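You operate a simulated robot arm through the tools that you are given. There is no shell and no other tool. Be economical: measure what you need, move in short steps, check, and stop when the job is done.

You are at the controls of a simulated two-armed robot. One attempt, no reset.

Task
Take the grey cloth from the packing top and lay it out flat on the side table.

The check looks at the end state, three seconds after you hand in, the way a careful person would. Anything else that was tipped, shoved, dropped, spilled or broken makes it a failure. Flat cloth is picked up by pressing the open fingertips on it (5 to 10 N) and closing them slowly along it; thin cloth reads only 2 to 8 mm in the jaws.

Robot
Two 7-joint arms with two-finger parallel grippers on one trunk, on a base that drives. Base frame: it is fixed to the floor where the robot stands at the start and does not move with it; the origin is under the middle of the robot, x ahead of it, y to its left, z up. Readings come in cm, rad, newtons and seconds.
The left shoulder is at the start at [6, 14.7, 46.8], the right one opposite. With the tool pointing down near the work surface each hand reaches from about 10 to 72 cm from the robot's upright axis, wherever it stands, measured 20 degrees to its own side. Places, roughly: side table [70, -120, 80]. Payload 3.43 kg a hand.
Tool frame (each hand has its own): the origin (TCP) lies between the finger pads and is the grasp point; the fingertips stand 3 cm ahead of it; z points along the fingers, y is the line along which they close. Largest opening 9.4 cm; finger width 2.8, thickness 1; the body of the gripper, 5 by 9.6 cm, starts 5.5 cm behind the TCP.
Orientation is that of the tool frame in the base frame, as a unit quaternion [w, x, y, z]. With the fingers straight down and closing along the base's y, the tool's x points along the base's -x, its y along +y and its z along -z.

Tools
- The arms move only by the tool apply_moves. It takes "left_series", "right_series" or both (then of equal length, played together; a hand with none holds still); each is one flat list of numbers, 6 for each row, row after row: the shift along the base's x, y, z in cm, then the turn, a rotation vector about the base's x, y, z in rad. In form: [tx, ty, tz, ax, ay, az, tx, ty, tz, ax, ay, az, ...]. A call has 1 to 12 rows; each row is the pose to reach, as a shift and turn from the pose commanded when the call began. "left_hand" and "right_hand" are, for a hand that has rows, the finger opening in cm, from 0 to 9.4, set as the call begins (left out, the last holds). A row lasts 0.2 s, in which the tool goes at most 5 cm and 0.15 rad; a call with a longer step from one row to the next is refused whole, and so is a gripper value outside its range. A pose out of reach is approached as far as the arm can. The call stops where the force on the tool passes 40 N (or 10 N more than at its start, if that is more) or the arm is blocked; 0.2 s more then pass. The fingers move at their own pace (about 7.2 cm/s each) and stop on an object; they squeeze with about 38 N. The grip force told is the motor's: it shows also when the fingers shut on nothing. Time passes only in rows, and 0.2 s behind the last, so rows that repeat a pose let the fingers close. It gives the time, the measured TCP pose, the force on the tool (base axes), the opening and the grip force at its end, in the units of the frame above (readings bear some noise), with the torque about the TCP (base axes, N m) and any sound that the robot's microphone picked up.
- Cameras (640 x 400 px; columns grow to the right, rows downward): "scene" is now at [6.36, 2.17, 110.36]; the picture's right is [0.12, -0.99, 0.00], its down [-0.61, -0.07, -0.79] and it looks along [0.79, 0.10, -0.61] (base axes); focal length 255 px, centre (320, 200). "left" rides on the left gripper at [7.6, -1.4, -10.3] in its tool frame; the picture's right is [0.18, 0.98, 0.00], its down [-0.75, 0.14, -0.64] and it looks along [-0.63, 0.12, 0.77] (tool axes); focal length 243 px, centre (320, 200). "right" rides on the right gripper at [7.6, 1.4, -10.3] in its tool frame; the picture's right is [-0.18, 0.98, 0.00], its down [-0.75, -0.14, -0.64] and it looks along [-0.63, -0.12, 0.77] (tool axes); focal length 243 px, centre (320, 200). There is no depth. A picture from a camera that has moved, and an enlarged one, comes with that camera's place and axes in the base frame and with its lens. The place of the scene camera against the robot may be out by one fixed shift of up to 1.8 cm in any direction.
- capture(camera): a new picture of that camera. It takes no simulated time.
- slide_trunk(by): slides the trunk up (or, below 0, down) by that many cm; the arms and the scene camera ride with it, the base frame stays. It gives what a move gives, with no picture.
- roll_base(legs): drives the robot by 1 to 6 legs, each [ahead, left, turn to the left] in cm, cm and rad, along the robot's own axes; the way and the turn of a leg run together, so that a leg with both is an arc; at most 150 cm and 3.142 rad a leg. The arms and the cameras ride along, it lands a little off, and it stops where it bumps. It gives what a move gives.
- pan_tilt(pan, tilt): turns the head with the scene camera to pan (to the left, within 1.501 rad either way) and tilt (down, from -0.506 to 1.204), counted from straight ahead of the robot. It gives what a move gives.
- zoom(camera, box): a new picture of the part [left, top, right, bottom] of that camera's present view, enlarged. It takes no simulated time.
- finish_job(): hands the job in; it is judged then, once.

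Go step by step. Nothing tells you exact positions but the pictures and the camera data: compare them with the known pose of the tool, close in by small moves and look again before you grip or let go. The budget is 120 turns and 100 pictures, counting those below and the enlarged ones. Unless the task says otherwise, let go and move clear before handing in, and close with one line.

The tools are called by a JSON object that holds its "method" and its "body". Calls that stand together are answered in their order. apply_moves: Moves the arms, as the interface text tells. Its arguments: {"type":"object","properties":{"left_series":{"type":"array","items":{"type":"number"}},"left_hand":{"type":"number"},"right_series":{"type":"array","items":{"type":"number"}},"right_hand":{"type":"number"}},"required":[]} The other tools are called the same way: slide_trunk (by) slides the trunk up or down; roll_base (legs) drives the base; pan_tilt (pan, tilt) turns the head that bears the scene camera; capture (camera) takes a picture; zoom (camera, box) takes an enlarged picture of a part of a camera's view; finish_job () hands the job in.

At the start:

```text
clock: 0.0
left_tool_pos: [41.62, 17.18, 81.7]
left_tcp_rot: [0.0, 0.0, 1.0, 0.0]
left_wrist_force: [0.0, 0.6, -0.4]
left_moment: [0.01, 0.0, 0.01]
left_width: 9.4
left_finger_force: 0.0
right_tool_pos: [42.52, -14.63, 75.65]
right_tcp_rot: [0.0, 0.0, 1.0, -0.001]
right_wrist_force: [0.5, 0.1, -0.3]
right_moment: [-0.02, 0.01, 0.01]
right_width: 9.43
right_finger_force: 0.0
trunk travel left (down, up): [-17.5, 7.5]
robot x, y, heading: [0.09, 0.02, -0.003]
head pan, tilt: [0.122, 0.656]
```

scene: 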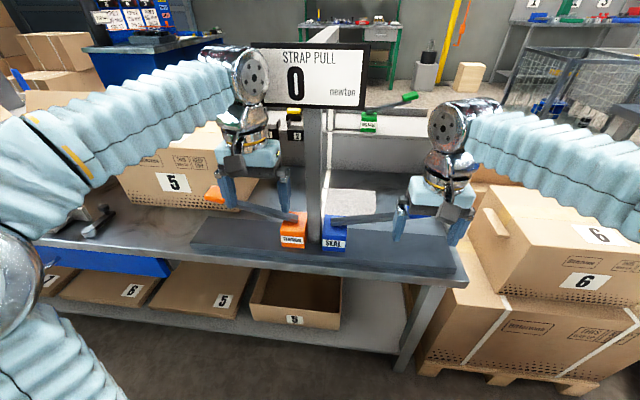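
right: 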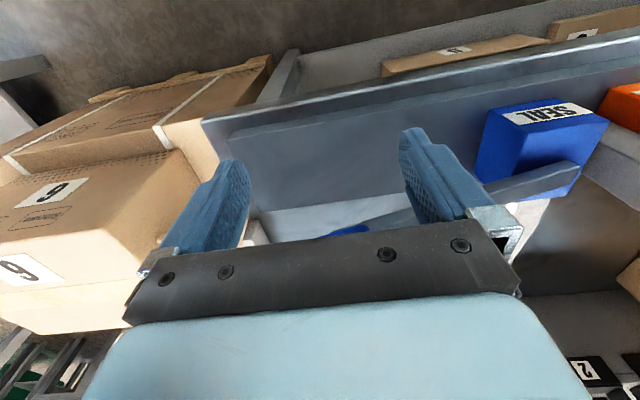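
left: 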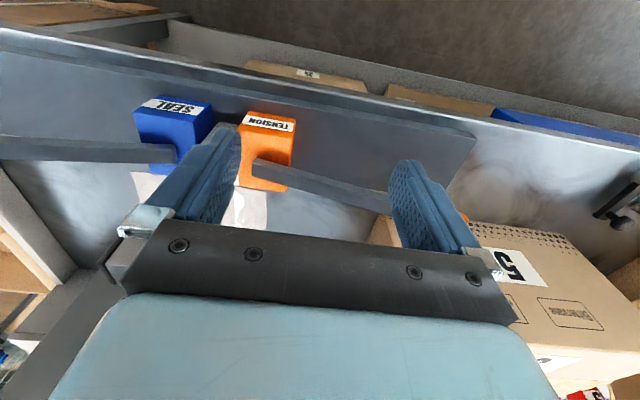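

I see a packing bench with a strapping tool, cartons and levers; I don't yet see the cloth clearly. I'll enlarge the bench area.

{"method": "zoom", "body": {"camera": "scene", "box": [20, 150, 240, 290]}}

{"method": "zoom", "body": {"camera": "scene", "box": [200, 100, 480, 280]}}

{"method": "pan_tilt", "body": {"pan": 0.8, "tilt": 0.6}}

{"method": "capture", "body": {"camera": "scene"}}

{"method": "pan_tilt", "body": {"pan": -0.9, "tilt": 0.5}}

{"method": "capture", "body": {"camera": "scene"}}

```text
2.86 times, centred on (130, 220) of scene
camera zoom: at [6.36, 2.17, 110.36], right [0.12, -0.99, 0.0], down [-0.61, -0.07, -0.79], along [0.79, 0.1, -0.61], focal length 727 px, centre (863, 143)
```

zoom: 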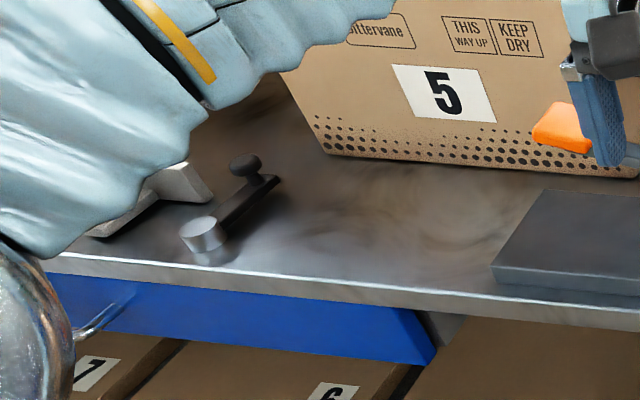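

```text
2.22 times, centred on (340, 190) of scene
camera zoom: at [6.36, 2.17, 110.36], right [0.12, -0.99, 0.0], down [-0.61, -0.07, -0.79], along [0.79, 0.1, -0.61], focal length 566 px, centre (276, 222)
```

zoom: 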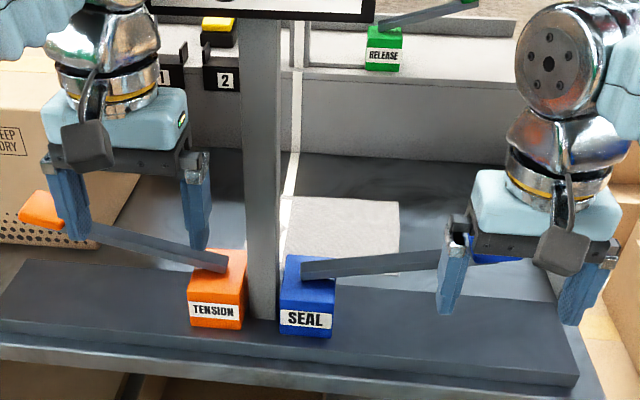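

```text
clock: 1.1
left_tool_pos: [41.54, 17.15, 81.71]
left_tcp_rot: [0.0, 0.0, 1.0, 0.0]
left_wrist_force: [-0.4, -0.7, -0.2]
left_moment: [0.01, -0.01, -0.01]
left_width: 9.37
left_finger_force: 0.0
right_tool_pos: [42.59, -14.7, 75.8]
right_tcp_rot: [0.0, -0.001, 1.0, 0.0]
right_wrist_force: [-0.2, 0.1, -0.6]
right_moment: [0.03, 0.0, 0.01]
right_width: 9.39
right_finger_force: 0.0
trunk travel left (down, up): [-17.5, 7.5]
robot x, y, heading: [-0.29, -0.13, 0.003]
head pan, tilt: [0.799, 0.6]
```

```text
94 pictures are left
camera scene: at [3.94, 7.44, 110.85], right [0.72, -0.7, 0.0], down [-0.39, -0.4, -0.82], along [0.58, 0.59, -0.57], focal length 255 px, centre (320, 200)
```

scene: 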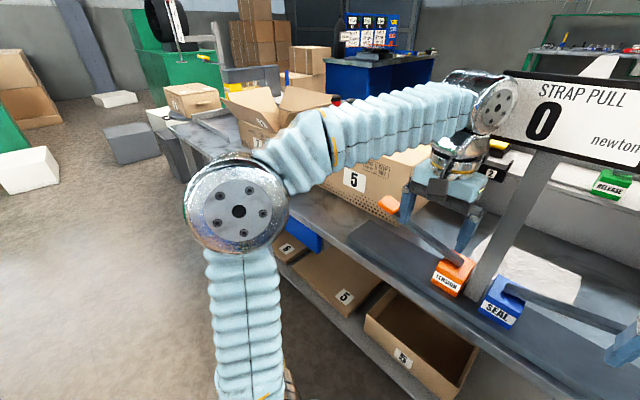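

```text
clock: 2.8
left_tool_pos: [41.59, 17.28, 81.69]
left_tcp_rot: [0.0, 0.0, 1.0, 0.0]
left_wrist_force: [-0.4, -0.4, -0.2]
left_moment: [-0.02, -0.01, -0.02]
left_width: 9.41
left_finger_force: 0.1
right_tool_pos: [42.62, -14.77, 75.78]
right_tcp_rot: [0.0, 0.0, 1.0, 0.0]
right_wrist_force: [-0.6, 0.3, -0.6]
right_moment: [-0.02, 0.02, 0.01]
right_width: 9.41
right_finger_force: 0.1
trunk travel left (down, up): [-17.5, 7.5]
robot x, y, heading: [0.17, 0.12, -0.002]
head pan, tilt: [-0.901, 0.499]
```

```text
93 pictures are left
camera scene: at [3.43, -6.02, 111.76], right [-0.78, -0.62, 0.0], down [-0.3, 0.38, -0.88], along [0.55, -0.69, -0.48], focal length 255 px, centre (320, 200)
```

scene: 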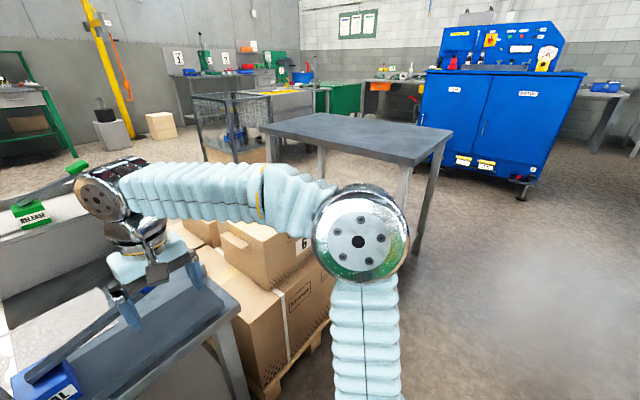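

The grey cloth is the pale square behind the SEAL box, roughly at x 62–77, y -7..9; the side table is at right, clear. I'll lift the right hand clear of the lever, then look closer.

{"method": "apply_moves", "body": {"right_series": [0, 0, 4, 0, 0, 0, 0, 0, 8, 0, 0, 0, 0, 0, 12, 0, 0, 0]}}

{"method": "pan_tilt", "body": {"pan": -0.1, "tilt": 0.75}}

{"method": "capture", "body": {"camera": "scene"}}

{"method": "capture", "body": {"camera": "right"}}

```text
clock: 3.6
left_tool_pos: [41.65, 17.15, 81.58]
left_tcp_rot: [0.0, 0.0, 1.0, 0.0]
left_wrist_force: [0.3, 0.2, 0.9]
left_moment: [0.0, 0.02, -0.02]
left_width: 9.4
left_finger_force: 0.0
right_tool_pos: [42.41, -14.78, 87.67]
right_tcp_rot: [0.0, 0.0, 1.0, -0.001]
right_wrist_force: [-0.3, -0.3, -0.3]
right_moment: [0.05, 0.02, -0.02]
right_width: 9.39
right_finger_force: 0.0
trunk travel left (down, up): [-17.5, 7.5]
robot x, y, heading: [-0.19, -0.09, -0.004]
head pan, tilt: [-0.901, 0.499]
```

```text
clock: 4.7
left_tool_pos: [41.71, 17.13, 81.65]
left_tcp_rot: [0.0, 0.0, 1.0, 0.0]
left_wrist_force: [0.1, 0.7, 0.6]
left_moment: [-0.01, 0.02, 0.0]
left_width: 9.36
left_finger_force: 0.1
right_tool_pos: [42.46, -14.68, 87.69]
right_tcp_rot: [0.0, 0.0, 1.0, 0.0]
right_wrist_force: [-1.1, 0.1, 1.1]
right_moment: [0.02, 0.03, 0.03]
right_width: 9.41
right_finger_force: 0.2
trunk travel left (down, up): [-17.5, 7.5]
robot x, y, heading: [0.23, -0.07, 0.003]
head pan, tilt: [-0.099, 0.75]
```

```text
92 pictures are left
camera scene: at [6.02, 0.28, 109.56], right [-0.1, -0.99, 0.0], down [-0.68, 0.07, -0.73], along [0.73, -0.07, -0.68], focal length 255 px, centre (320, 200)
```

scene: 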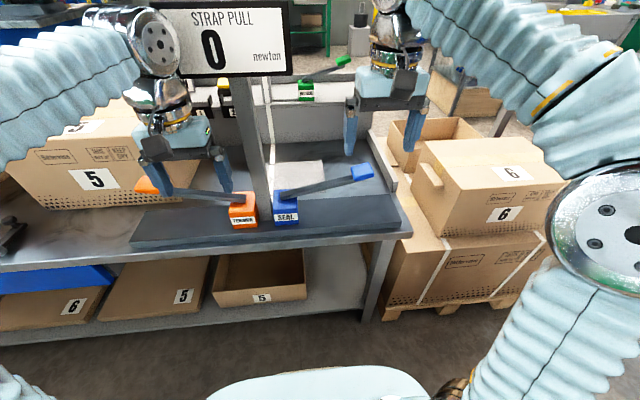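

```text
91 pictures are left
camera right: at [34.85, -13.34, 97.78], right [0.18, 0.98, 0.0], down [0.75, -0.14, 0.64], along [0.63, -0.12, -0.77], focal length 243 px, centre (320, 200)
```

right: 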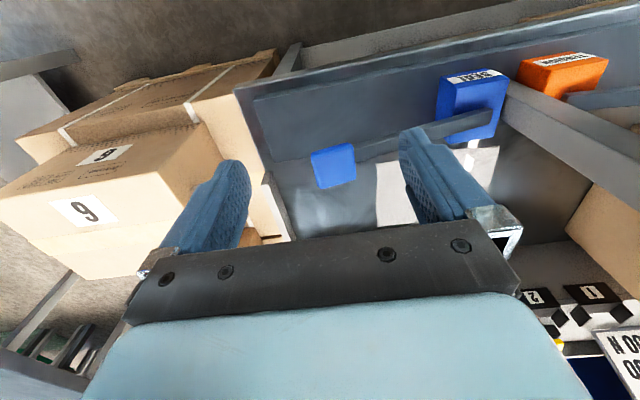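

The lever handle is around (54,-15). I enlarge the cloth to find its corners.

{"method": "zoom", "body": {"camera": "scene", "box": [230, 120, 410, 240]}}

{"method": "zoom", "body": {"camera": "right", "box": [250, 80, 580, 290]}}

```text
3.33 times, centred on (320, 180) of scene
camera zoom: at [6.02, 0.28, 109.56], right [-0.1, -0.99, 0.0], down [-0.68, 0.07, -0.73], along [0.73, -0.07, -0.68], focal length 848 px, centre (320, 267)
```

zoom: 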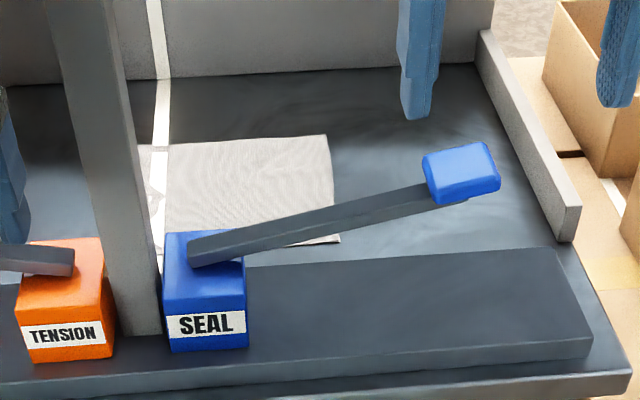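

```text
1.90 times, centred on (415, 185) of right
camera zoom: at [34.85, -13.34, 97.78], right [0.18, 0.98, 0.0], down [0.75, -0.14, 0.64], along [0.63, -0.12, -0.77], focal length 462 px, centre (139, 229)
```

zoom: 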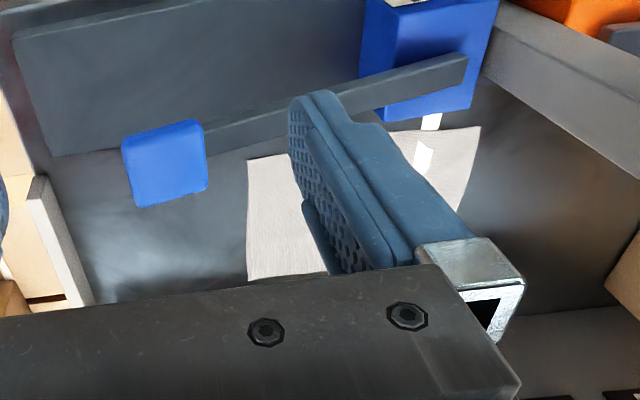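

The cloth's corners show, with a white strip crossing its left part. I move the right hand forward, high, to view the cloth from above.

{"method": "apply_moves", "body": {"right_series": [4, 0, 1, 0, 0, 0, 8, 0, 2, 0, 0, 0, 12, 1, 3, 0, 0, 0, 16, 2, 4, 0, 0, 0, 19, 4, 4, 0, 0, 0]}}

{"method": "capture", "body": {"camera": "right"}}

{"method": "zoom", "body": {"camera": "scene", "box": [200, 20, 480, 200]}}

```text
clock: 5.9
left_tool_pos: [41.61, 17.18, 81.71]
left_tcp_rot: [0.0, 0.0, 1.0, 0.001]
left_wrist_force: [-0.6, -0.6, 0.5]
left_moment: [0.05, -0.05, 0.02]
left_width: 9.42
left_finger_force: 0.1
right_tool_pos: [53.15, -11.68, 85.83]
right_tcp_rot: [0.002, 0.0, 1.0, 0.001]
right_wrist_force: [-1.1, -0.8, 0.0]
right_moment: [0.0, -0.05, -0.02]
right_width: 9.42
right_finger_force: 0.1
right hand out of reach, approached as far as the arm can: row 2, 3, 4, 5
trunk travel left (down, up): [-17.5, 7.5]
robot x, y, heading: [0.19, 0.07, 0.002]
head pan, tilt: [-0.099, 0.75]
```

```text
88 pictures are left
camera right: at [45.47, -10.27, 96.04], right [0.18, 0.98, 0.0], down [0.75, -0.14, 0.65], along [0.63, -0.12, -0.76], focal length 243 px, centre (320, 200)
```

right: 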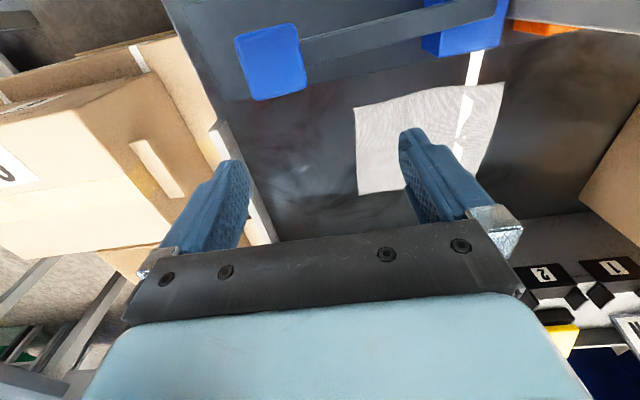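

```text
2.22 times, centred on (340, 110) of scene
camera zoom: at [5.96, 0.22, 109.56], right [-0.1, -0.99, 0.0], down [-0.68, 0.07, -0.73], along [0.73, -0.07, -0.68], focal length 566 px, centre (276, 400)
```

zoom: 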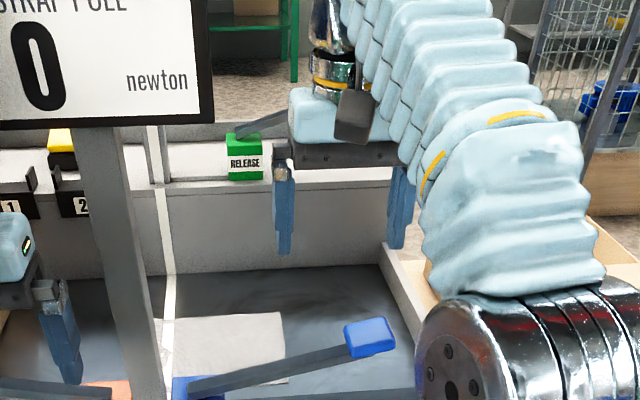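

Reach at this height ends at x≈53, so I'll drive a few cm forward and raise the trunk. First a close look at cloth and strip.

{"method": "zoom", "body": {"camera": "right", "box": [330, 20, 550, 210]}}

{"method": "slide_trunk", "body": {"by": 7.5}}

{"method": "pan_tilt", "body": {"pan": 0.0, "tilt": 1.2}}

{"method": "capture", "body": {"camera": "scene"}}

```text
2.11 times, centred on (440, 115) of right
camera zoom: at [45.47, -10.27, 96.04], right [0.18, 0.98, 0.0], down [0.75, -0.14, 0.65], along [0.63, -0.12, -0.76], focal length 511 px, centre (67, 379)
```

zoom: 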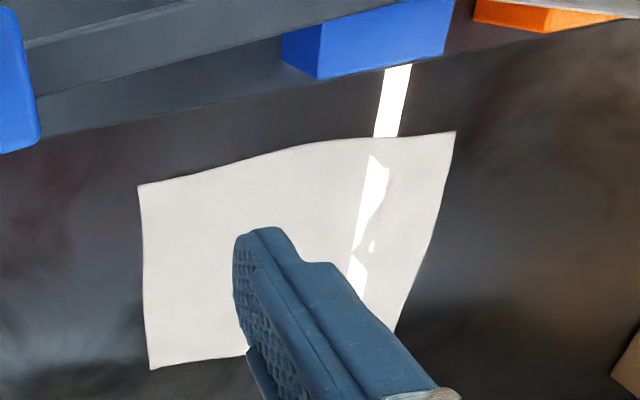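

```text
clock: 6.7
left_tool_pos: [41.46, 17.36, 87.06]
left_tcp_rot: [-0.013, 0.0, 1.0, 0.005]
left_wrist_force: [-3.4, 1.2, -8.0]
left_moment: [-0.02, 0.15, 0.03]
left_width: 9.41
left_finger_force: 0.1
right_tool_pos: [53.18, -11.56, 91.85]
right_tcp_rot: [0.002, 0.0, 1.0, 0.001]
right_wrist_force: [-0.3, -0.4, 0.3]
right_moment: [-0.05, 0.0, -0.02]
right_width: 9.4
right_finger_force: 0.0
trunk travel left (down, up): [-23.4, 1.6]
robot x, y, heading: [0.03, -0.16, -0.002]
head pan, tilt: [-0.099, 0.75]
stopped: the force on the tool passed its limit at 75 N (the readings are from after the stop); the commanded pose is now the measured one
```

```text
clock: 7.6
left_tool_pos: [41.4, 17.42, 87.11]
left_tcp_rot: [-0.012, 0.002, 1.0, 0.003]
left_wrist_force: [-2.9, 2.8, -8.0]
left_moment: [-0.17, 0.2, 0.12]
left_width: 9.38
left_finger_force: 0.1
right_tool_pos: [53.11, -11.71, 91.88]
right_tcp_rot: [0.001, 0.001, 1.0, 0.001]
right_wrist_force: [0.5, -0.4, -0.1]
right_moment: [0.01, 0.02, 0.0]
right_width: 9.39
right_finger_force: 0.0
trunk travel left (down, up): [-23.4, 1.6]
robot x, y, heading: [-0.42, 0.28, 0.0]
head pan, tilt: [0.0, 1.201]
```

```text
85 pictures are left
camera scene: at [3.39, 1.16, 112.28], right [0.0, -1.0, 0.0], down [-0.93, 0.0, -0.36], along [0.36, 0.0, -0.93], focal length 255 px, centre (320, 200)
```

scene: 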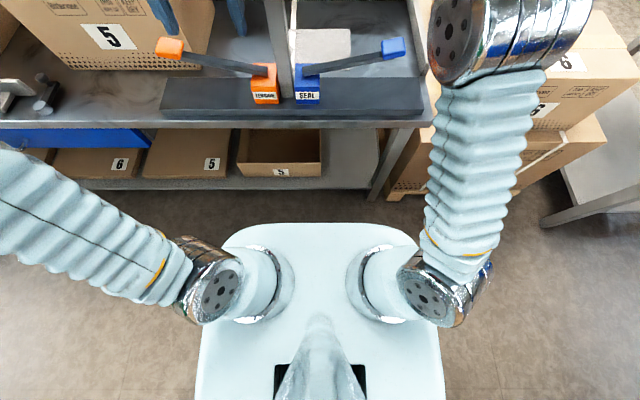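

The rising left wrist touched the sign; I bring the left hand down and away to the left-back, then check the sign.

{"method": "apply_moves", "body": {"left_series": [0, 0, -2, 0, 0, 0, 0, 0, -5, 0, 0, 0, -4, 2, -5, 0, 0, 0, -8, 5, -5, 0, 0, 0, -10, 8, -5, 0, 0, 0]}}

{"method": "pan_tilt", "body": {"pan": 0.1, "tilt": 0.6}}

{"method": "capture", "body": {"camera": "scene"}}

```text
clock: 8.8
left_tool_pos: [31.19, 25.22, 81.87]
left_tcp_rot: [-0.011, 0.001, 1.0, 0.004]
left_wrist_force: [0.0, -0.6, 0.7]
left_moment: [-0.02, 0.01, 0.0]
left_width: 9.4
left_finger_force: 0.0
right_tool_pos: [53.22, -11.63, 91.81]
right_tcp_rot: [0.002, 0.0, 1.0, 0.001]
right_wrist_force: [0.0, 0.2, 0.6]
right_moment: [0.01, 0.01, 0.01]
right_width: 9.38
right_finger_force: 0.1
trunk travel left (down, up): [-23.4, 1.6]
robot x, y, heading: [0.14, -0.0, 0.003]
head pan, tilt: [0.0, 1.201]
```

```text
clock: 9.8
left_tool_pos: [31.18, 25.15, 81.95]
left_tcp_rot: [-0.011, 0.001, 1.0, 0.005]
left_wrist_force: [-0.2, 0.5, -0.6]
left_moment: [0.0, 0.02, -0.04]
left_width: 9.41
left_finger_force: 0.1
right_tool_pos: [53.33, -11.61, 91.7]
right_tcp_rot: [0.002, -0.001, 1.0, 0.0]
right_wrist_force: [0.6, -0.7, -0.5]
right_moment: [-0.01, -0.02, 0.0]
right_width: 9.41
right_finger_force: 0.1
trunk travel left (down, up): [-23.4, 1.6]
robot x, y, heading: [-0.15, 0.09, 0.004]
head pan, tilt: [0.099, 0.6]
```

```text
84 pictures are left
camera scene: at [6.55, 1.99, 116.73], right [0.1, -0.99, 0.0], down [-0.56, -0.06, -0.82], along [0.82, 0.08, -0.57], focal length 255 px, centre (320, 200)
```

scene: 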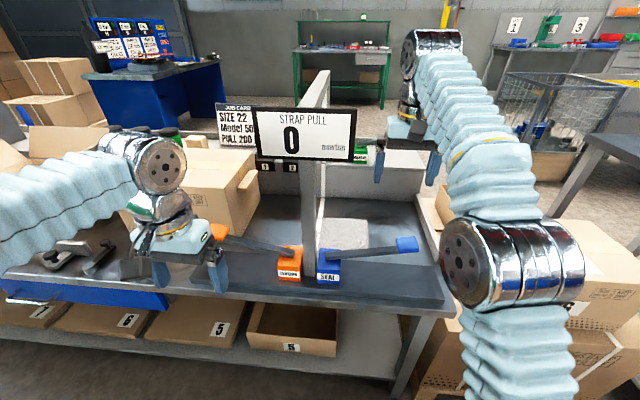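

All stands as before and the reading is 0. I tuck the left hand back, drive 8 cm ahead and look with the right camera.

{"method": "apply_moves", "body": {"left_series": [-3, 2, 0, 0, 0, 0, -6, 4, 0, 0, 0, 0, -9, 6, 0, 0, 0, 0]}}

{"method": "roll_base", "body": {"legs": [[8, 0, 0]]}}

{"method": "capture", "body": {"camera": "right"}}

{"method": "capture", "body": {"camera": "scene"}}

```text
clock: 10.6
left_tool_pos: [22.31, 31.28, 82.11]
left_tcp_rot: [-0.011, 0.001, 1.0, 0.004]
left_wrist_force: [0.3, 0.0, -0.3]
left_moment: [0.02, -0.01, 0.01]
left_width: 9.35
left_finger_force: 0.2
right_tool_pos: [53.13, -11.63, 91.83]
right_tcp_rot: [0.001, 0.0, 1.0, 0.001]
right_wrist_force: [0.3, 0.0, -0.3]
right_moment: [0.03, 0.01, -0.01]
right_width: 9.38
right_finger_force: 0.1
trunk travel left (down, up): [-23.4, 1.6]
robot x, y, heading: [-0.03, -0.3, 0.002]
head pan, tilt: [0.099, 0.6]
```

```text
clock: 11.7
left_tool_pos: [30.29, 31.34, 82.06]
left_tcp_rot: [-0.012, 0.0, 1.0, 0.005]
left_wrist_force: [-0.4, 0.1, -0.4]
left_moment: [-0.01, -0.01, 0.02]
left_width: 9.41
left_finger_force: 0.0
right_tool_pos: [61.19, -11.54, 91.71]
right_tcp_rot: [0.002, -0.001, 1.0, 0.0]
right_wrist_force: [0.4, 0.0, 0.4]
right_moment: [-0.03, -0.04, 0.0]
right_width: 9.41
right_finger_force: 0.0
trunk travel left (down, up): [-23.4, 1.6]
robot x, y, heading: [7.99, 0.09, 0.001]
head pan, tilt: [0.099, 0.6]
```

```text
83 pictures are left
camera right: at [53.53, -10.13, 101.92], right [0.18, 0.98, 0.0], down [0.75, -0.14, 0.64], along [0.63, -0.12, -0.76], focal length 243 px, centre (320, 200)
```

right: 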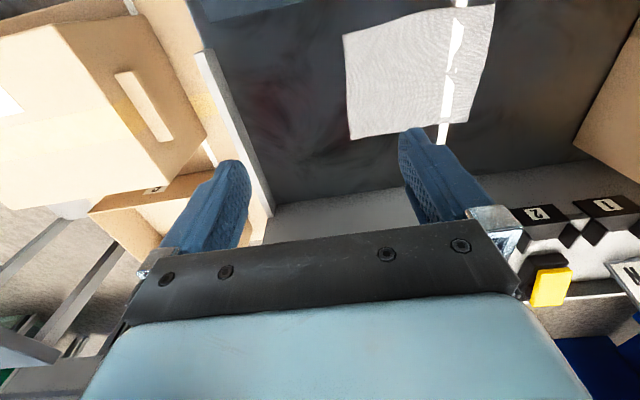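

```text
82 pictures are left
camera scene: at [14.56, 2.01, 116.74], right [0.1, -0.99, 0.0], down [-0.56, -0.06, -0.83], along [0.82, 0.08, -0.56], focal length 255 px, centre (320, 200)
```

scene: 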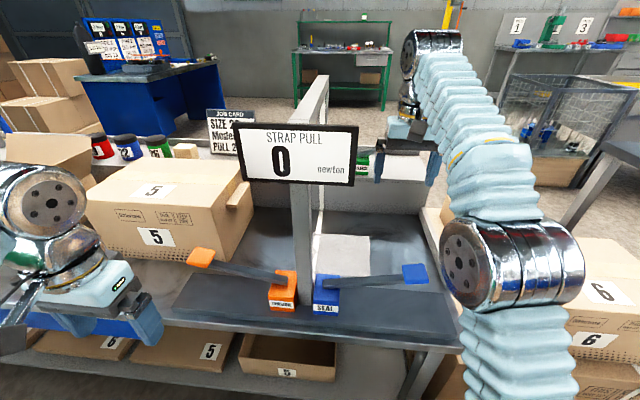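

Cloth corners come out near (58,-8), (74,-8.5), (74,8), (58.5,12) at z≈61.7. I bring the right hand down over its right edge at (66,-5), tips a few cm above, opening 5 cm.

{"method": "apply_moves", "body": {"right_series": [0.8, 1, -4, 0, 0, 0, 1.6, 2.2, -8, 0, 0, 0, 2.4, 3.3, -12, 0, 0, 0, 3.3, 4.4, -16, 0, 0, 0, 4.1, 5.5, -20, 0, 0, 0, 4.8, 6.5, -23, 0, 0, 0, 4.8, 6.5, -23, 0, 0, 0], "right_hand": 5}}

{"method": "capture", "body": {"camera": "right"}}

{"method": "zoom", "body": {"camera": "scene", "box": [270, 130, 490, 310]}}

```text
clock: 13.3
left_tool_pos: [30.46, 31.36, 82.08]
left_tcp_rot: [-0.012, 0.001, 1.0, 0.004]
left_wrist_force: [0.6, 0.0, 0.8]
left_moment: [0.02, 0.03, -0.02]
left_width: 9.41
left_finger_force: 0.1
right_tool_pos: [66.05, -5.05, 68.72]
right_tcp_rot: [0.002, -0.001, 1.0, 0.0]
right_wrist_force: [-0.7, 0.8, 0.5]
right_moment: [-0.01, -0.01, -0.02]
right_width: 4.99
right_finger_force: 0.1
trunk travel left (down, up): [-23.4, 1.6]
robot x, y, heading: [8.06, 0.14, 0.003]
head pan, tilt: [0.099, 0.6]
```

```text
81 pictures are left
camera right: at [58.34, -3.63, 78.89], right [0.18, 0.98, 0.0], down [0.75, -0.14, 0.65], along [0.63, -0.12, -0.76], focal length 243 px, centre (320, 200)
```

right: 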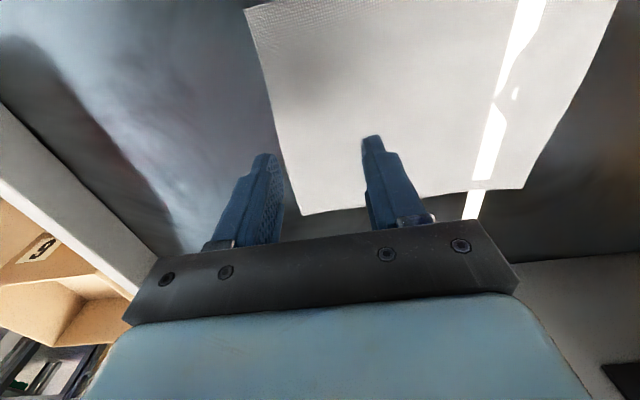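

```text
2.22 times, centred on (380, 220) of scene
camera zoom: at [14.59, 2.01, 116.74], right [0.1, -0.99, 0.0], down [-0.56, -0.06, -0.82], along [0.82, 0.08, -0.57], focal length 566 px, centre (187, 156)
```

zoom: 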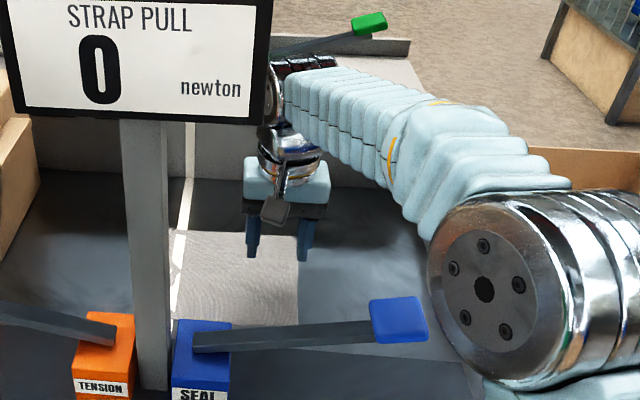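

The fingers straddle the right edge region well. I shift 0.7 cm inward and come down slowly toward contact.

{"method": "apply_moves", "body": {"right_series": [0, 0.7, -1, 0, 0, 0, 0, 0.7, -2, 0, 0, 0, 0, 0.7, -3, 0, 0, 0, 0, 0.7, -3.5, 0, 0, 0, 0, 0.7, -3.8, 0, 0, 0]}}

```text
clock: 14.5
left_tool_pos: [30.14, 31.21, 82.18]
left_tcp_rot: [-0.01, 0.001, 1.0, 0.004]
left_wrist_force: [-0.3, 0.5, 0.7]
left_moment: [0.03, -0.02, 0.01]
left_width: 9.4
left_finger_force: 0.2
right_tool_pos: [66.14, -4.35, 65.07]
right_tcp_rot: [0.004, 0.0, 1.0, 0.001]
right_wrist_force: [2.9, 0.2, 13.8]
right_moment: [-0.43, 0.0, 0.07]
right_width: 5.01
right_finger_force: 0.1
trunk travel left (down, up): [-23.4, 1.6]
robot x, y, heading: [8.2, 0.15, 0.001]
head pan, tilt: [0.099, 0.6]
```

Contact at about 14 N; I ease up a little and close in steps.

{"method": "apply_moves", "body": {"right_series": [0, 0, 0.1, 0, 0, 0], "right_hand": 4}}

{"method": "apply_moves", "body": {"right_series": [0, 0, 0, 0, 0, 0], "right_hand": 3}}

{"method": "capture", "body": {"camera": "right"}}

```text
clock: 14.9
left_tool_pos: [30.35, 31.28, 82.07]
left_tcp_rot: [-0.011, 0.001, 1.0, 0.004]
left_wrist_force: [0.2, -0.4, -1.3]
left_moment: [0.02, 0.0, 0.01]
left_width: 9.39
left_finger_force: 0.0
right_tool_pos: [65.98, -4.32, 65.21]
right_tcp_rot: [0.003, -0.001, 1.0, 0.001]
right_wrist_force: [0.9, 1.4, 11.3]
right_moment: [-0.22, 0.04, 0.03]
right_width: 3.93
right_finger_force: 0.0
trunk travel left (down, up): [-23.4, 1.6]
robot x, y, heading: [8.01, -0.06, 0.003]
head pan, tilt: [0.099, 0.6]
```

```text
clock: 15.3
left_tool_pos: [30.29, 31.39, 82.06]
left_tcp_rot: [-0.012, 0.001, 1.0, 0.005]
left_wrist_force: [0.8, -0.8, 0.0]
left_moment: [-0.01, -0.02, -0.01]
left_width: 9.37
left_finger_force: 0.0
right_tool_pos: [65.95, -4.29, 65.04]
right_tcp_rot: [0.003, -0.002, 1.0, 0.0]
right_wrist_force: [0.2, 0.8, 11.3]
right_moment: [-0.19, 0.06, 0.0]
right_width: 2.93
right_finger_force: 0.0
trunk travel left (down, up): [-23.4, 1.6]
robot x, y, heading: [8.17, -0.17, 0.001]
head pan, tilt: [0.099, 0.6]
```

```text
79 pictures are left
camera right: at [58.34, -2.92, 75.26], right [0.18, 0.98, 0.0], down [0.75, -0.14, 0.65], along [0.63, -0.12, -0.76], focal length 243 px, centre (320, 200)
```

right: 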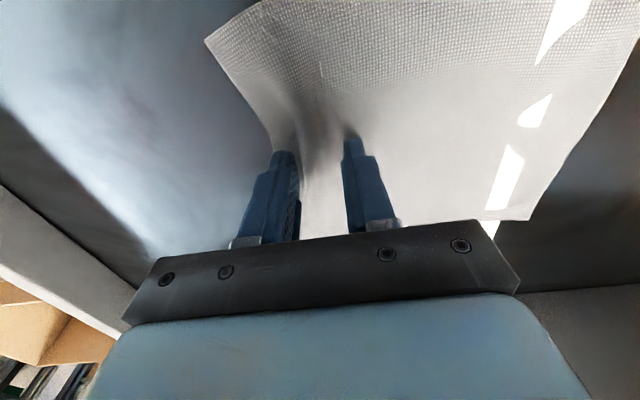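

The cloth is rising into a fold between the fingers. I continue closing.

{"method": "apply_moves", "body": {"right_series": [0, 0, 0, 0, 0, 0], "right_hand": 2}}

{"method": "apply_moves", "body": {"right_series": [0, 0, 0, 0, 0, 0], "right_hand": 1.2}}

{"method": "apply_moves", "body": {"right_series": [0, 0, 0, 0, 0, 0, 0, 0, 0, 0, 0, 0], "right_hand": 0}}

{"method": "capture", "body": {"camera": "right"}}

```text
clock: 15.7
left_tool_pos: [30.25, 31.35, 82.0]
left_tcp_rot: [-0.01, 0.0, 1.0, 0.004]
left_wrist_force: [0.2, 0.0, 0.3]
left_moment: [0.01, 0.01, 0.03]
left_width: 9.38
left_finger_force: 0.0
right_tool_pos: [66.04, -4.37, 65.13]
right_tcp_rot: [0.003, -0.001, 1.0, 0.0]
right_wrist_force: [0.6, 1.5, 11.7]
right_moment: [-0.12, 0.05, 0.02]
right_width: 1.89
right_finger_force: 0.1
trunk travel left (down, up): [-23.4, 1.6]
robot x, y, heading: [8.03, -0.16, 0.002]
head pan, tilt: [0.099, 0.6]
```

```text
clock: 16.1
left_tool_pos: [30.31, 31.37, 82.09]
left_tcp_rot: [-0.011, 0.0, 1.0, 0.005]
left_wrist_force: [0.6, 0.5, 0.0]
left_moment: [0.03, 0.01, -0.02]
left_width: 9.39
left_finger_force: 0.1
right_tool_pos: [66.11, -4.4, 65.06]
right_tcp_rot: [0.003, -0.001, 1.0, 0.001]
right_wrist_force: [0.6, 2.0, 11.9]
right_moment: [-0.08, 0.05, 0.02]
right_width: 1.11
right_finger_force: 0.1
trunk travel left (down, up): [-23.4, 1.6]
robot x, y, heading: [7.82, 0.2, -0.0]
head pan, tilt: [0.099, 0.6]
```

```text
clock: 16.7
left_tool_pos: [30.17, 31.3, 82.04]
left_tcp_rot: [-0.011, 0.0, 1.0, 0.004]
left_wrist_force: [-0.4, 0.8, -0.3]
left_moment: [-0.01, 0.0, 0.02]
left_width: 9.4
left_finger_force: 0.1
right_tool_pos: [65.96, -4.43, 65.05]
right_tcp_rot: [0.002, -0.001, 1.0, 0.001]
right_wrist_force: [0.1, -1.1, 12.8]
right_moment: [-0.13, 0.07, 0.03]
right_width: 0.19
right_finger_force: 36.2
trunk travel left (down, up): [-23.4, 1.6]
robot x, y, heading: [8.07, -0.14, 0.005]
head pan, tilt: [0.099, 0.6]
```

```text
78 pictures are left
camera right: at [58.35, -2.96, 75.25], right [0.18, 0.98, 0.0], down [0.75, -0.14, 0.65], along [0.63, -0.12, -0.76], focal length 243 px, centre (320, 200)
```

right: 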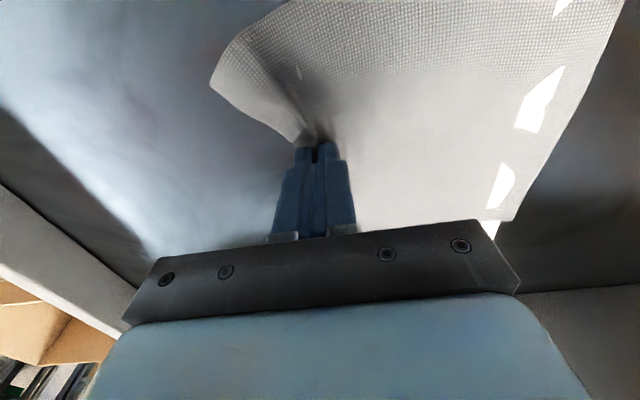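

The reading of 1.9 mm could be cloth; I lift a few cm and check.

{"method": "apply_moves", "body": {"right_series": [0, 0, 1.5, 0, 0, 0, 0, 0, 3, 0, 0, 0, 0, 0, 5, 0, 0, 0]}}

{"method": "capture", "body": {"camera": "right"}}

{"method": "zoom", "body": {"camera": "scene", "box": [270, 130, 490, 310]}}

```text
clock: 17.5
left_tool_pos: [30.14, 31.32, 82.13]
left_tcp_rot: [-0.011, 0.001, 1.0, 0.004]
left_wrist_force: [-0.1, -0.5, -1.0]
left_moment: [0.02, 0.01, 0.0]
left_width: 9.42
left_finger_force: 0.1
right_tool_pos: [66.03, -4.36, 69.91]
right_tcp_rot: [0.002, -0.001, 1.0, 0.001]
right_wrist_force: [-0.1, -0.2, -0.2]
right_moment: [-0.01, 0.0, 0.02]
right_width: 0.19
right_finger_force: 37.0
trunk travel left (down, up): [-23.4, 1.6]
robot x, y, heading: [7.84, -0.01, -0.002]
head pan, tilt: [0.099, 0.6]
```

```text
77 pictures are left
camera right: at [58.3, -2.91, 80.15], right [0.18, 0.98, 0.0], down [0.75, -0.14, 0.64], along [0.63, -0.12, -0.76], focal length 243 px, centre (320, 200)
```

right: 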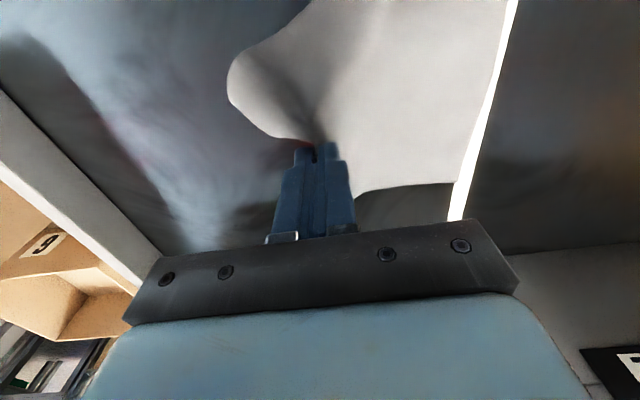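

```text
2.22 times, centred on (380, 220) of scene
camera zoom: at [14.59, 2.01, 116.73], right [0.1, -0.99, 0.0], down [-0.56, -0.06, -0.82], along [0.82, 0.08, -0.57], focal length 566 px, centre (187, 156)
```

zoom: 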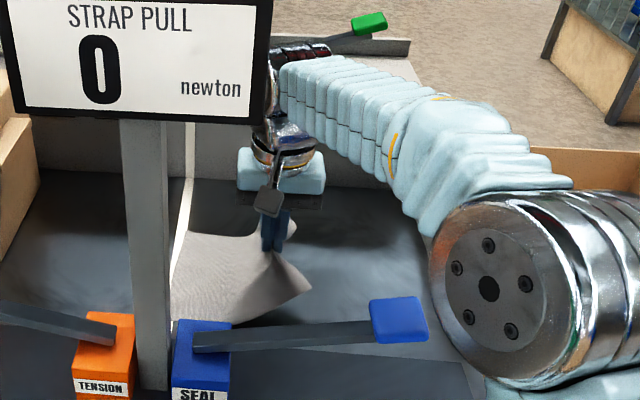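

The cloth is held. I'll carry it low to the right, trailing along the bench behind the lever, before lifting it clear.

{"method": "apply_moves", "body": {"right_series": [0.5, -2, 1.5, 0, 0, 0, 1, -4.5, 3, 0, 0, 0, 1, -7.5, 4, 0, 0, 0, 1, -10.5, 5, 0, 0, 0, 1, -13.5, 5.5, 0, 0, 0, 1, -16.5, 6, 0, 0, 0, 1, -19, 6.5, 0, 0, 0]}}

{"method": "capture", "body": {"camera": "scene"}}

{"method": "capture", "body": {"camera": "right"}}

```text
clock: 19.1
left_tool_pos: [30.29, 31.24, 82.13]
left_tcp_rot: [-0.012, 0.0, 1.0, 0.004]
left_wrist_force: [-0.2, -0.2, -0.2]
left_moment: [0.0, 0.01, -0.03]
left_width: 9.4
left_finger_force: 0.0
right_tool_pos: [67.02, -23.44, 76.54]
right_tcp_rot: [0.002, -0.001, 1.0, 0.0]
right_wrist_force: [0.0, -0.5, -0.4]
right_moment: [-0.04, 0.02, -0.02]
right_width: 0.19
right_finger_force: 36.5
trunk travel left (down, up): [-23.4, 1.6]
robot x, y, heading: [7.78, 0.34, -0.003]
head pan, tilt: [0.099, 0.6]
```

```text
75 pictures are left
camera scene: at [14.59, 2.02, 116.74], right [0.1, -0.99, 0.0], down [-0.56, -0.06, -0.82], along [0.82, 0.08, -0.57], focal length 255 px, centre (320, 200)
```

scene: 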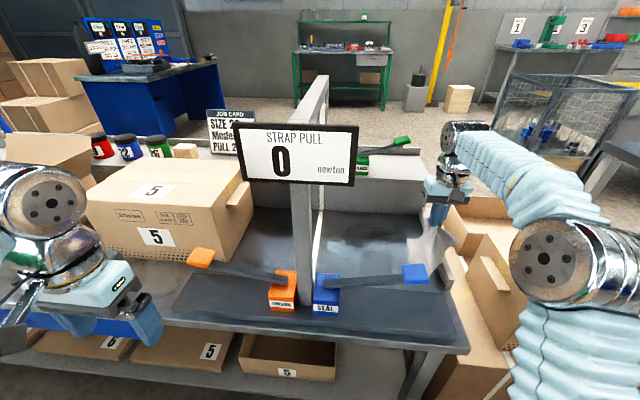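

```text
74 pictures are left
camera right: at [59.32, -21.96, 86.74], right [0.18, 0.98, 0.0], down [0.75, -0.14, 0.64], along [0.63, -0.12, -0.76], focal length 243 px, centre (320, 200)
```

right: 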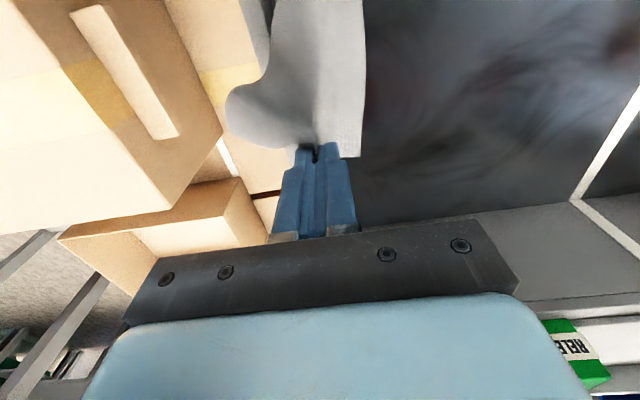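

The cloth trails clear of the lever. I lift it up now, drawing slightly back within reach.

{"method": "apply_moves", "body": {"right_series": [-1, -1, 4, 0, 0, 0, -2.5, -2, 8, 0, 0, 0, -4.5, -3, 12, 0, 0, 0, -6.5, -4, 15, 0, 0, 0, -8.5, -5, 18, 0, 0, 0, -8.5, -5, 18, 0, 0, 0]}}

{"method": "capture", "body": {"camera": "scene"}}

```text
clock: 20.5
left_tool_pos: [30.37, 31.36, 82.12]
left_tcp_rot: [-0.012, 0.0, 1.0, 0.004]
left_wrist_force: [-1.0, 0.9, 0.2]
left_moment: [-0.06, -0.02, 0.0]
left_width: 9.41
left_finger_force: 0.0
right_tool_pos: [59.13, -27.81, 93.34]
right_tcp_rot: [0.001, -0.001, 1.0, 0.0]
right_wrist_force: [0.5, 0.6, -0.1]
right_moment: [-0.01, -0.01, -0.01]
right_width: 0.19
right_finger_force: 37.0
right hand out of reach, approached as far as the arm can: row 5, 6
trunk travel left (down, up): [-23.4, 1.6]
robot x, y, heading: [8.14, -0.06, 0.003]
head pan, tilt: [0.099, 0.6]
```

```text
73 pictures are left
camera scene: at [14.58, 2.01, 116.74], right [0.1, -0.99, 0.0], down [-0.56, -0.06, -0.83], along [0.82, 0.08, -0.56], focal length 255 px, centre (320, 200)
```

scene: 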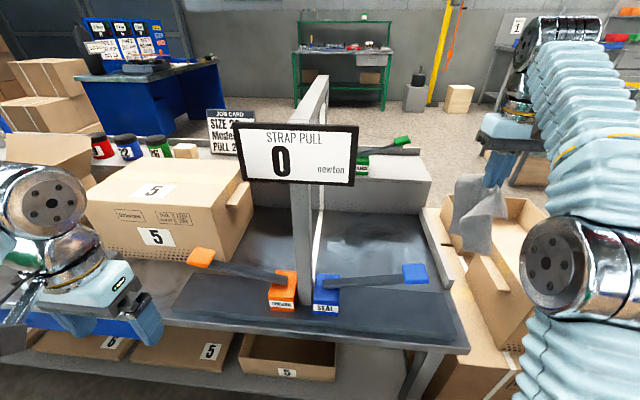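

The cloth hangs free. I back the base 25 cm, draw the hand in, and look toward the side table.

{"method": "roll_base", "body": {"legs": [[-25, 0, 0]]}}

{"method": "apply_moves", "body": {"right_series": [-4, 0, 0, 0, 0, 0, -8, 0, 1, 0, 0, 0, -12, 0, 2, 0, 0, 0, -16, 0, 3, 0, 0, 0]}}

{"method": "pan_tilt", "body": {"pan": -1.1, "tilt": 0.5}}

{"method": "capture", "body": {"camera": "scene"}}

```text
clock: 22.3
left_tool_pos: [5.21, 31.25, 82.08]
left_tcp_rot: [-0.011, -0.002, 1.0, 0.004]
left_wrist_force: [-0.7, 0.0, -0.2]
left_moment: [0.04, 0.01, 0.0]
left_width: 9.42
left_finger_force: 0.1
right_tool_pos: [34.17, -27.52, 93.22]
right_tcp_rot: [0.001, -0.003, 1.0, 0.001]
right_wrist_force: [-0.7, -0.4, -0.3]
right_moment: [-0.01, 0.02, -0.03]
right_width: 0.18
right_finger_force: 36.8
trunk travel left (down, up): [-23.4, 1.6]
robot x, y, heading: [-17.18, 0.25, 0.005]
head pan, tilt: [0.099, 0.6]
```

```text
clock: 23.3
left_tool_pos: [5.2, 31.27, 82.03]
left_tcp_rot: [-0.011, -0.002, 1.0, 0.005]
left_wrist_force: [1.0, 0.1, -0.3]
left_moment: [-0.01, 0.03, 0.04]
left_width: 9.41
left_finger_force: 0.0
right_tool_pos: [18.21, -27.47, 96.3]
right_tcp_rot: [0.002, -0.004, 1.0, -0.002]
right_wrist_force: [0.7, -0.2, 0.3]
right_moment: [0.01, 0.04, -0.03]
right_width: 0.18
right_finger_force: 36.5
trunk travel left (down, up): [-23.4, 1.6]
robot x, y, heading: [-16.75, 0.17, 0.003]
head pan, tilt: [0.099, 0.6]
```

```text
clock: 24.7
left_tool_pos: [5.27, 31.27, 82.05]
left_tcp_rot: [-0.011, -0.002, 1.0, 0.004]
left_wrist_force: [0.5, -0.4, 0.9]
left_moment: [0.02, -0.02, -0.02]
left_width: 9.39
left_finger_force: 0.2
right_tool_pos: [18.02, -27.43, 96.27]
right_tcp_rot: [0.001, -0.003, 1.0, -0.001]
right_wrist_force: [1.1, 0.0, 0.3]
right_moment: [-0.02, 0.01, 0.03]
right_width: 0.22
right_finger_force: 36.8
trunk travel left (down, up): [-23.4, 1.6]
robot x, y, heading: [-16.73, 0.03, 0.006]
head pan, tilt: [-1.1, 0.499]
```

```text
72 pictures are left
camera scene: at [-15.05, -7.06, 117.64], right [-0.89, -0.46, 0.0], down [-0.22, 0.43, -0.88], along [0.4, -0.78, -0.48], focal length 255 px, centre (320, 200)
```

scene: 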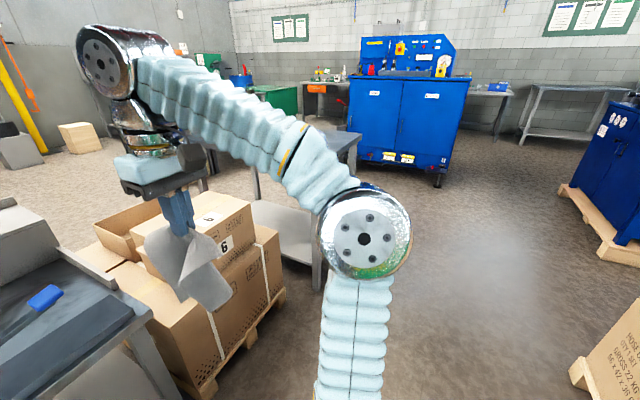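

The lane to the right looks clear. I strafe right about 112 cm to face the side table.

{"method": "roll_base", "body": {"legs": [[0, -112, 0]]}}

{"method": "pan_tilt", "body": {"pan": 0.0, "tilt": 0.7}}

{"method": "capture", "body": {"camera": "scene"}}

{"method": "capture", "body": {"camera": "right"}}

```text
clock: 30.4
left_tool_pos: [6.3, -80.07, 82.05]
left_tcp_rot: [-0.012, -0.012, 1.0, 0.004]
left_wrist_force: [-0.7, 0.0, -0.1]
left_moment: [0.01, 0.02, -0.03]
left_width: 9.38
left_finger_force: 0.2
right_tool_pos: [20.34, -138.55, 96.26]
right_tcp_rot: [0.001, -0.014, 1.0, -0.001]
right_wrist_force: [-0.8, -0.3, -0.2]
right_moment: [0.0, 0.0, -0.02]
right_width: 0.19
right_finger_force: 36.8
trunk travel left (down, up): [-23.4, 1.6]
robot x, y, heading: [-15.29, -111.84, 0.026]
head pan, tilt: [-1.1, 0.499]
```

```text
clock: 31.8
left_tool_pos: [6.32, -80.13, 82.02]
left_tcp_rot: [-0.011, -0.012, 1.0, 0.004]
left_wrist_force: [0.4, 0.8, 0.0]
left_moment: [0.03, -0.02, 0.02]
left_width: 9.41
left_finger_force: 0.1
right_tool_pos: [20.45, -138.54, 96.32]
right_tcp_rot: [0.001, -0.014, 1.0, 0.0]
right_wrist_force: [1.0, -0.1, 0.3]
right_moment: [-0.01, 0.05, -0.06]
right_width: 0.2
right_finger_force: 36.9
trunk travel left (down, up): [-23.4, 1.6]
robot x, y, heading: [-15.11, -112.02, 0.027]
head pan, tilt: [0.0, 0.7]
```

```text
71 pictures are left
camera scene: at [-8.95, -110.72, 115.87], right [0.03, -1.0, 0.0], down [-0.64, -0.02, -0.77], along [0.76, 0.02, -0.64], focal length 255 px, centre (320, 200)
```

scene: 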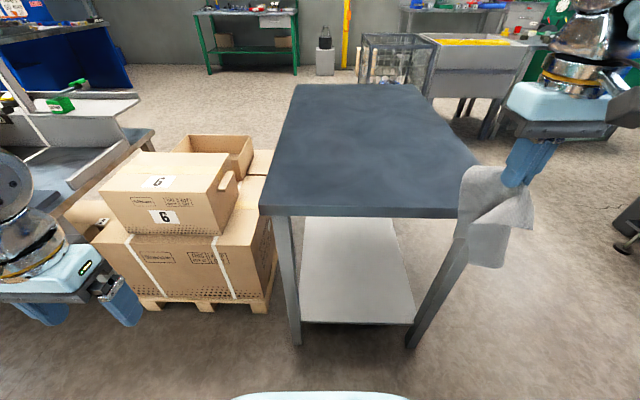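

```text
70 pictures are left
camera right: at [12.78, -137.4, 106.45], right [0.16, 0.99, 0.0], down [0.76, -0.12, 0.64], along [0.64, -0.1, -0.77], focal length 243 px, centre (320, 200)
```

right: 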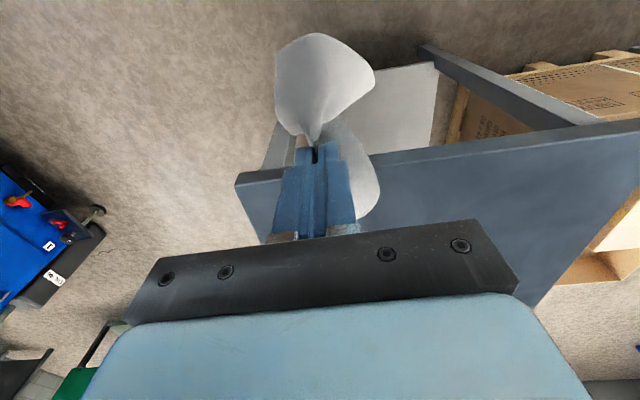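

The table top spans roughly x 30–119, y -97..-138, z≈80 and is bare. I raise trunk and hand so the cloth clears the edge, then drive up.

{"method": "slide_trunk", "body": {"by": 1.5}}

{"method": "apply_moves", "body": {"right_series": [-2, 2, 2, 0, 0, 0, -5, 4, 5, 0, 0, 0, -5, 4, 6, 0, 0, 0]}}

{"method": "roll_base", "body": {"legs": [[13, 12, -0.026]]}}

{"method": "capture", "body": {"camera": "scene"}}

```text
clock: 32.4
left_tool_pos: [6.23, -80.09, 83.57]
left_tcp_rot: [-0.011, -0.012, 1.0, 0.004]
left_wrist_force: [0.5, 0.4, -0.2]
left_moment: [0.01, 0.02, -0.02]
left_width: 9.4
left_finger_force: 0.1
right_tool_pos: [20.48, -138.65, 97.82]
right_tcp_rot: [0.0, -0.014, 1.0, 0.0]
right_wrist_force: [0.9, 0.2, -1.0]
right_moment: [-0.02, -0.01, 0.0]
right_width: 0.18
right_finger_force: 36.5
trunk travel left (down, up): [-24.9, 0.1]
robot x, y, heading: [-15.14, -111.8, 0.027]
head pan, tilt: [0.0, 0.7]
```

```text
clock: 33.2
left_tool_pos: [6.17, -80.19, 83.62]
left_tcp_rot: [-0.011, -0.012, 1.0, 0.004]
left_wrist_force: [0.2, 1.3, -0.1]
left_moment: [0.02, -0.01, 0.0]
left_width: 9.41
left_finger_force: 0.0
right_tool_pos: [19.17, -139.35, 98.79]
right_tcp_rot: [0.009, -0.011, 1.0, 0.017]
right_wrist_force: [1.2, 0.7, 0.4]
right_moment: [-0.07, -0.04, -0.01]
right_width: 0.22
right_finger_force: 36.7
right hand out of reach, approached as far as the arm can: row 1, 2, 3
trunk travel left (down, up): [-24.9, 0.1]
robot x, y, heading: [-15.31, -111.98, 0.028]
head pan, tilt: [0.0, 0.7]
```

```text
clock: 34.7
left_tool_pos: [20.12, -68.43, 83.61]
left_tcp_rot: [-0.012, 0.002, 1.0, 0.004]
left_wrist_force: [-0.7, 0.2, 0.1]
left_moment: [0.01, 0.01, -0.04]
left_width: 9.39
left_finger_force: 0.1
right_tool_pos: [31.28, -127.95, 98.77]
right_tcp_rot: [0.009, 0.003, 1.0, 0.015]
right_wrist_force: [-0.3, 0.1, -0.5]
right_moment: [-0.03, 0.01, 0.02]
right_width: 0.18
right_finger_force: 37.0
trunk travel left (down, up): [-24.9, 0.1]
robot x, y, heading: [-1.96, -99.57, -0.0]
head pan, tilt: [0.0, 0.7]
```

```text
69 pictures are left
camera scene: at [4.0, -98.51, 117.37], right [0.0, -1.0, 0.0], down [-0.64, 0.0, -0.77], along [0.77, 0.0, -0.64], focal length 255 px, centre (320, 200)
```

scene: 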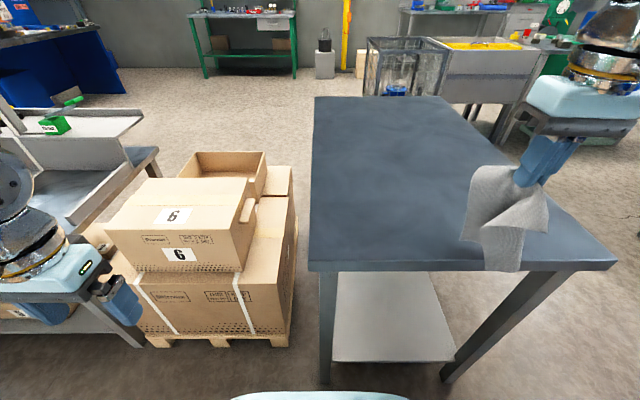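

The cloth sits at the front-right of the table with its lower hem just at top height. I'll bring it in over the table, to about (42,-106), first a probing step.

{"method": "apply_moves", "body": {"right_series": [2, 3, -1, 0, 0, 0, 2, 3, -1, 0, 0, 0]}}

```text
clock: 35.3
left_tool_pos: [20.11, -68.32, 83.54]
left_tcp_rot: [-0.011, 0.002, 1.0, 0.004]
left_wrist_force: [-0.4, 0.5, 0.0]
left_moment: [0.01, -0.01, 0.0]
left_width: 9.39
left_finger_force: 0.1
right_tool_pos: [33.34, -124.7, 97.83]
right_tcp_rot: [0.009, 0.005, 1.0, 0.016]
right_wrist_force: [0.1, -0.8, 0.1]
right_moment: [-0.01, 0.0, -0.04]
right_width: 0.21
right_finger_force: 37.3
trunk travel left (down, up): [-24.9, 0.1]
robot x, y, heading: [-2.22, -99.73, -0.008]
head pan, tilt: [0.0, 0.7]
```

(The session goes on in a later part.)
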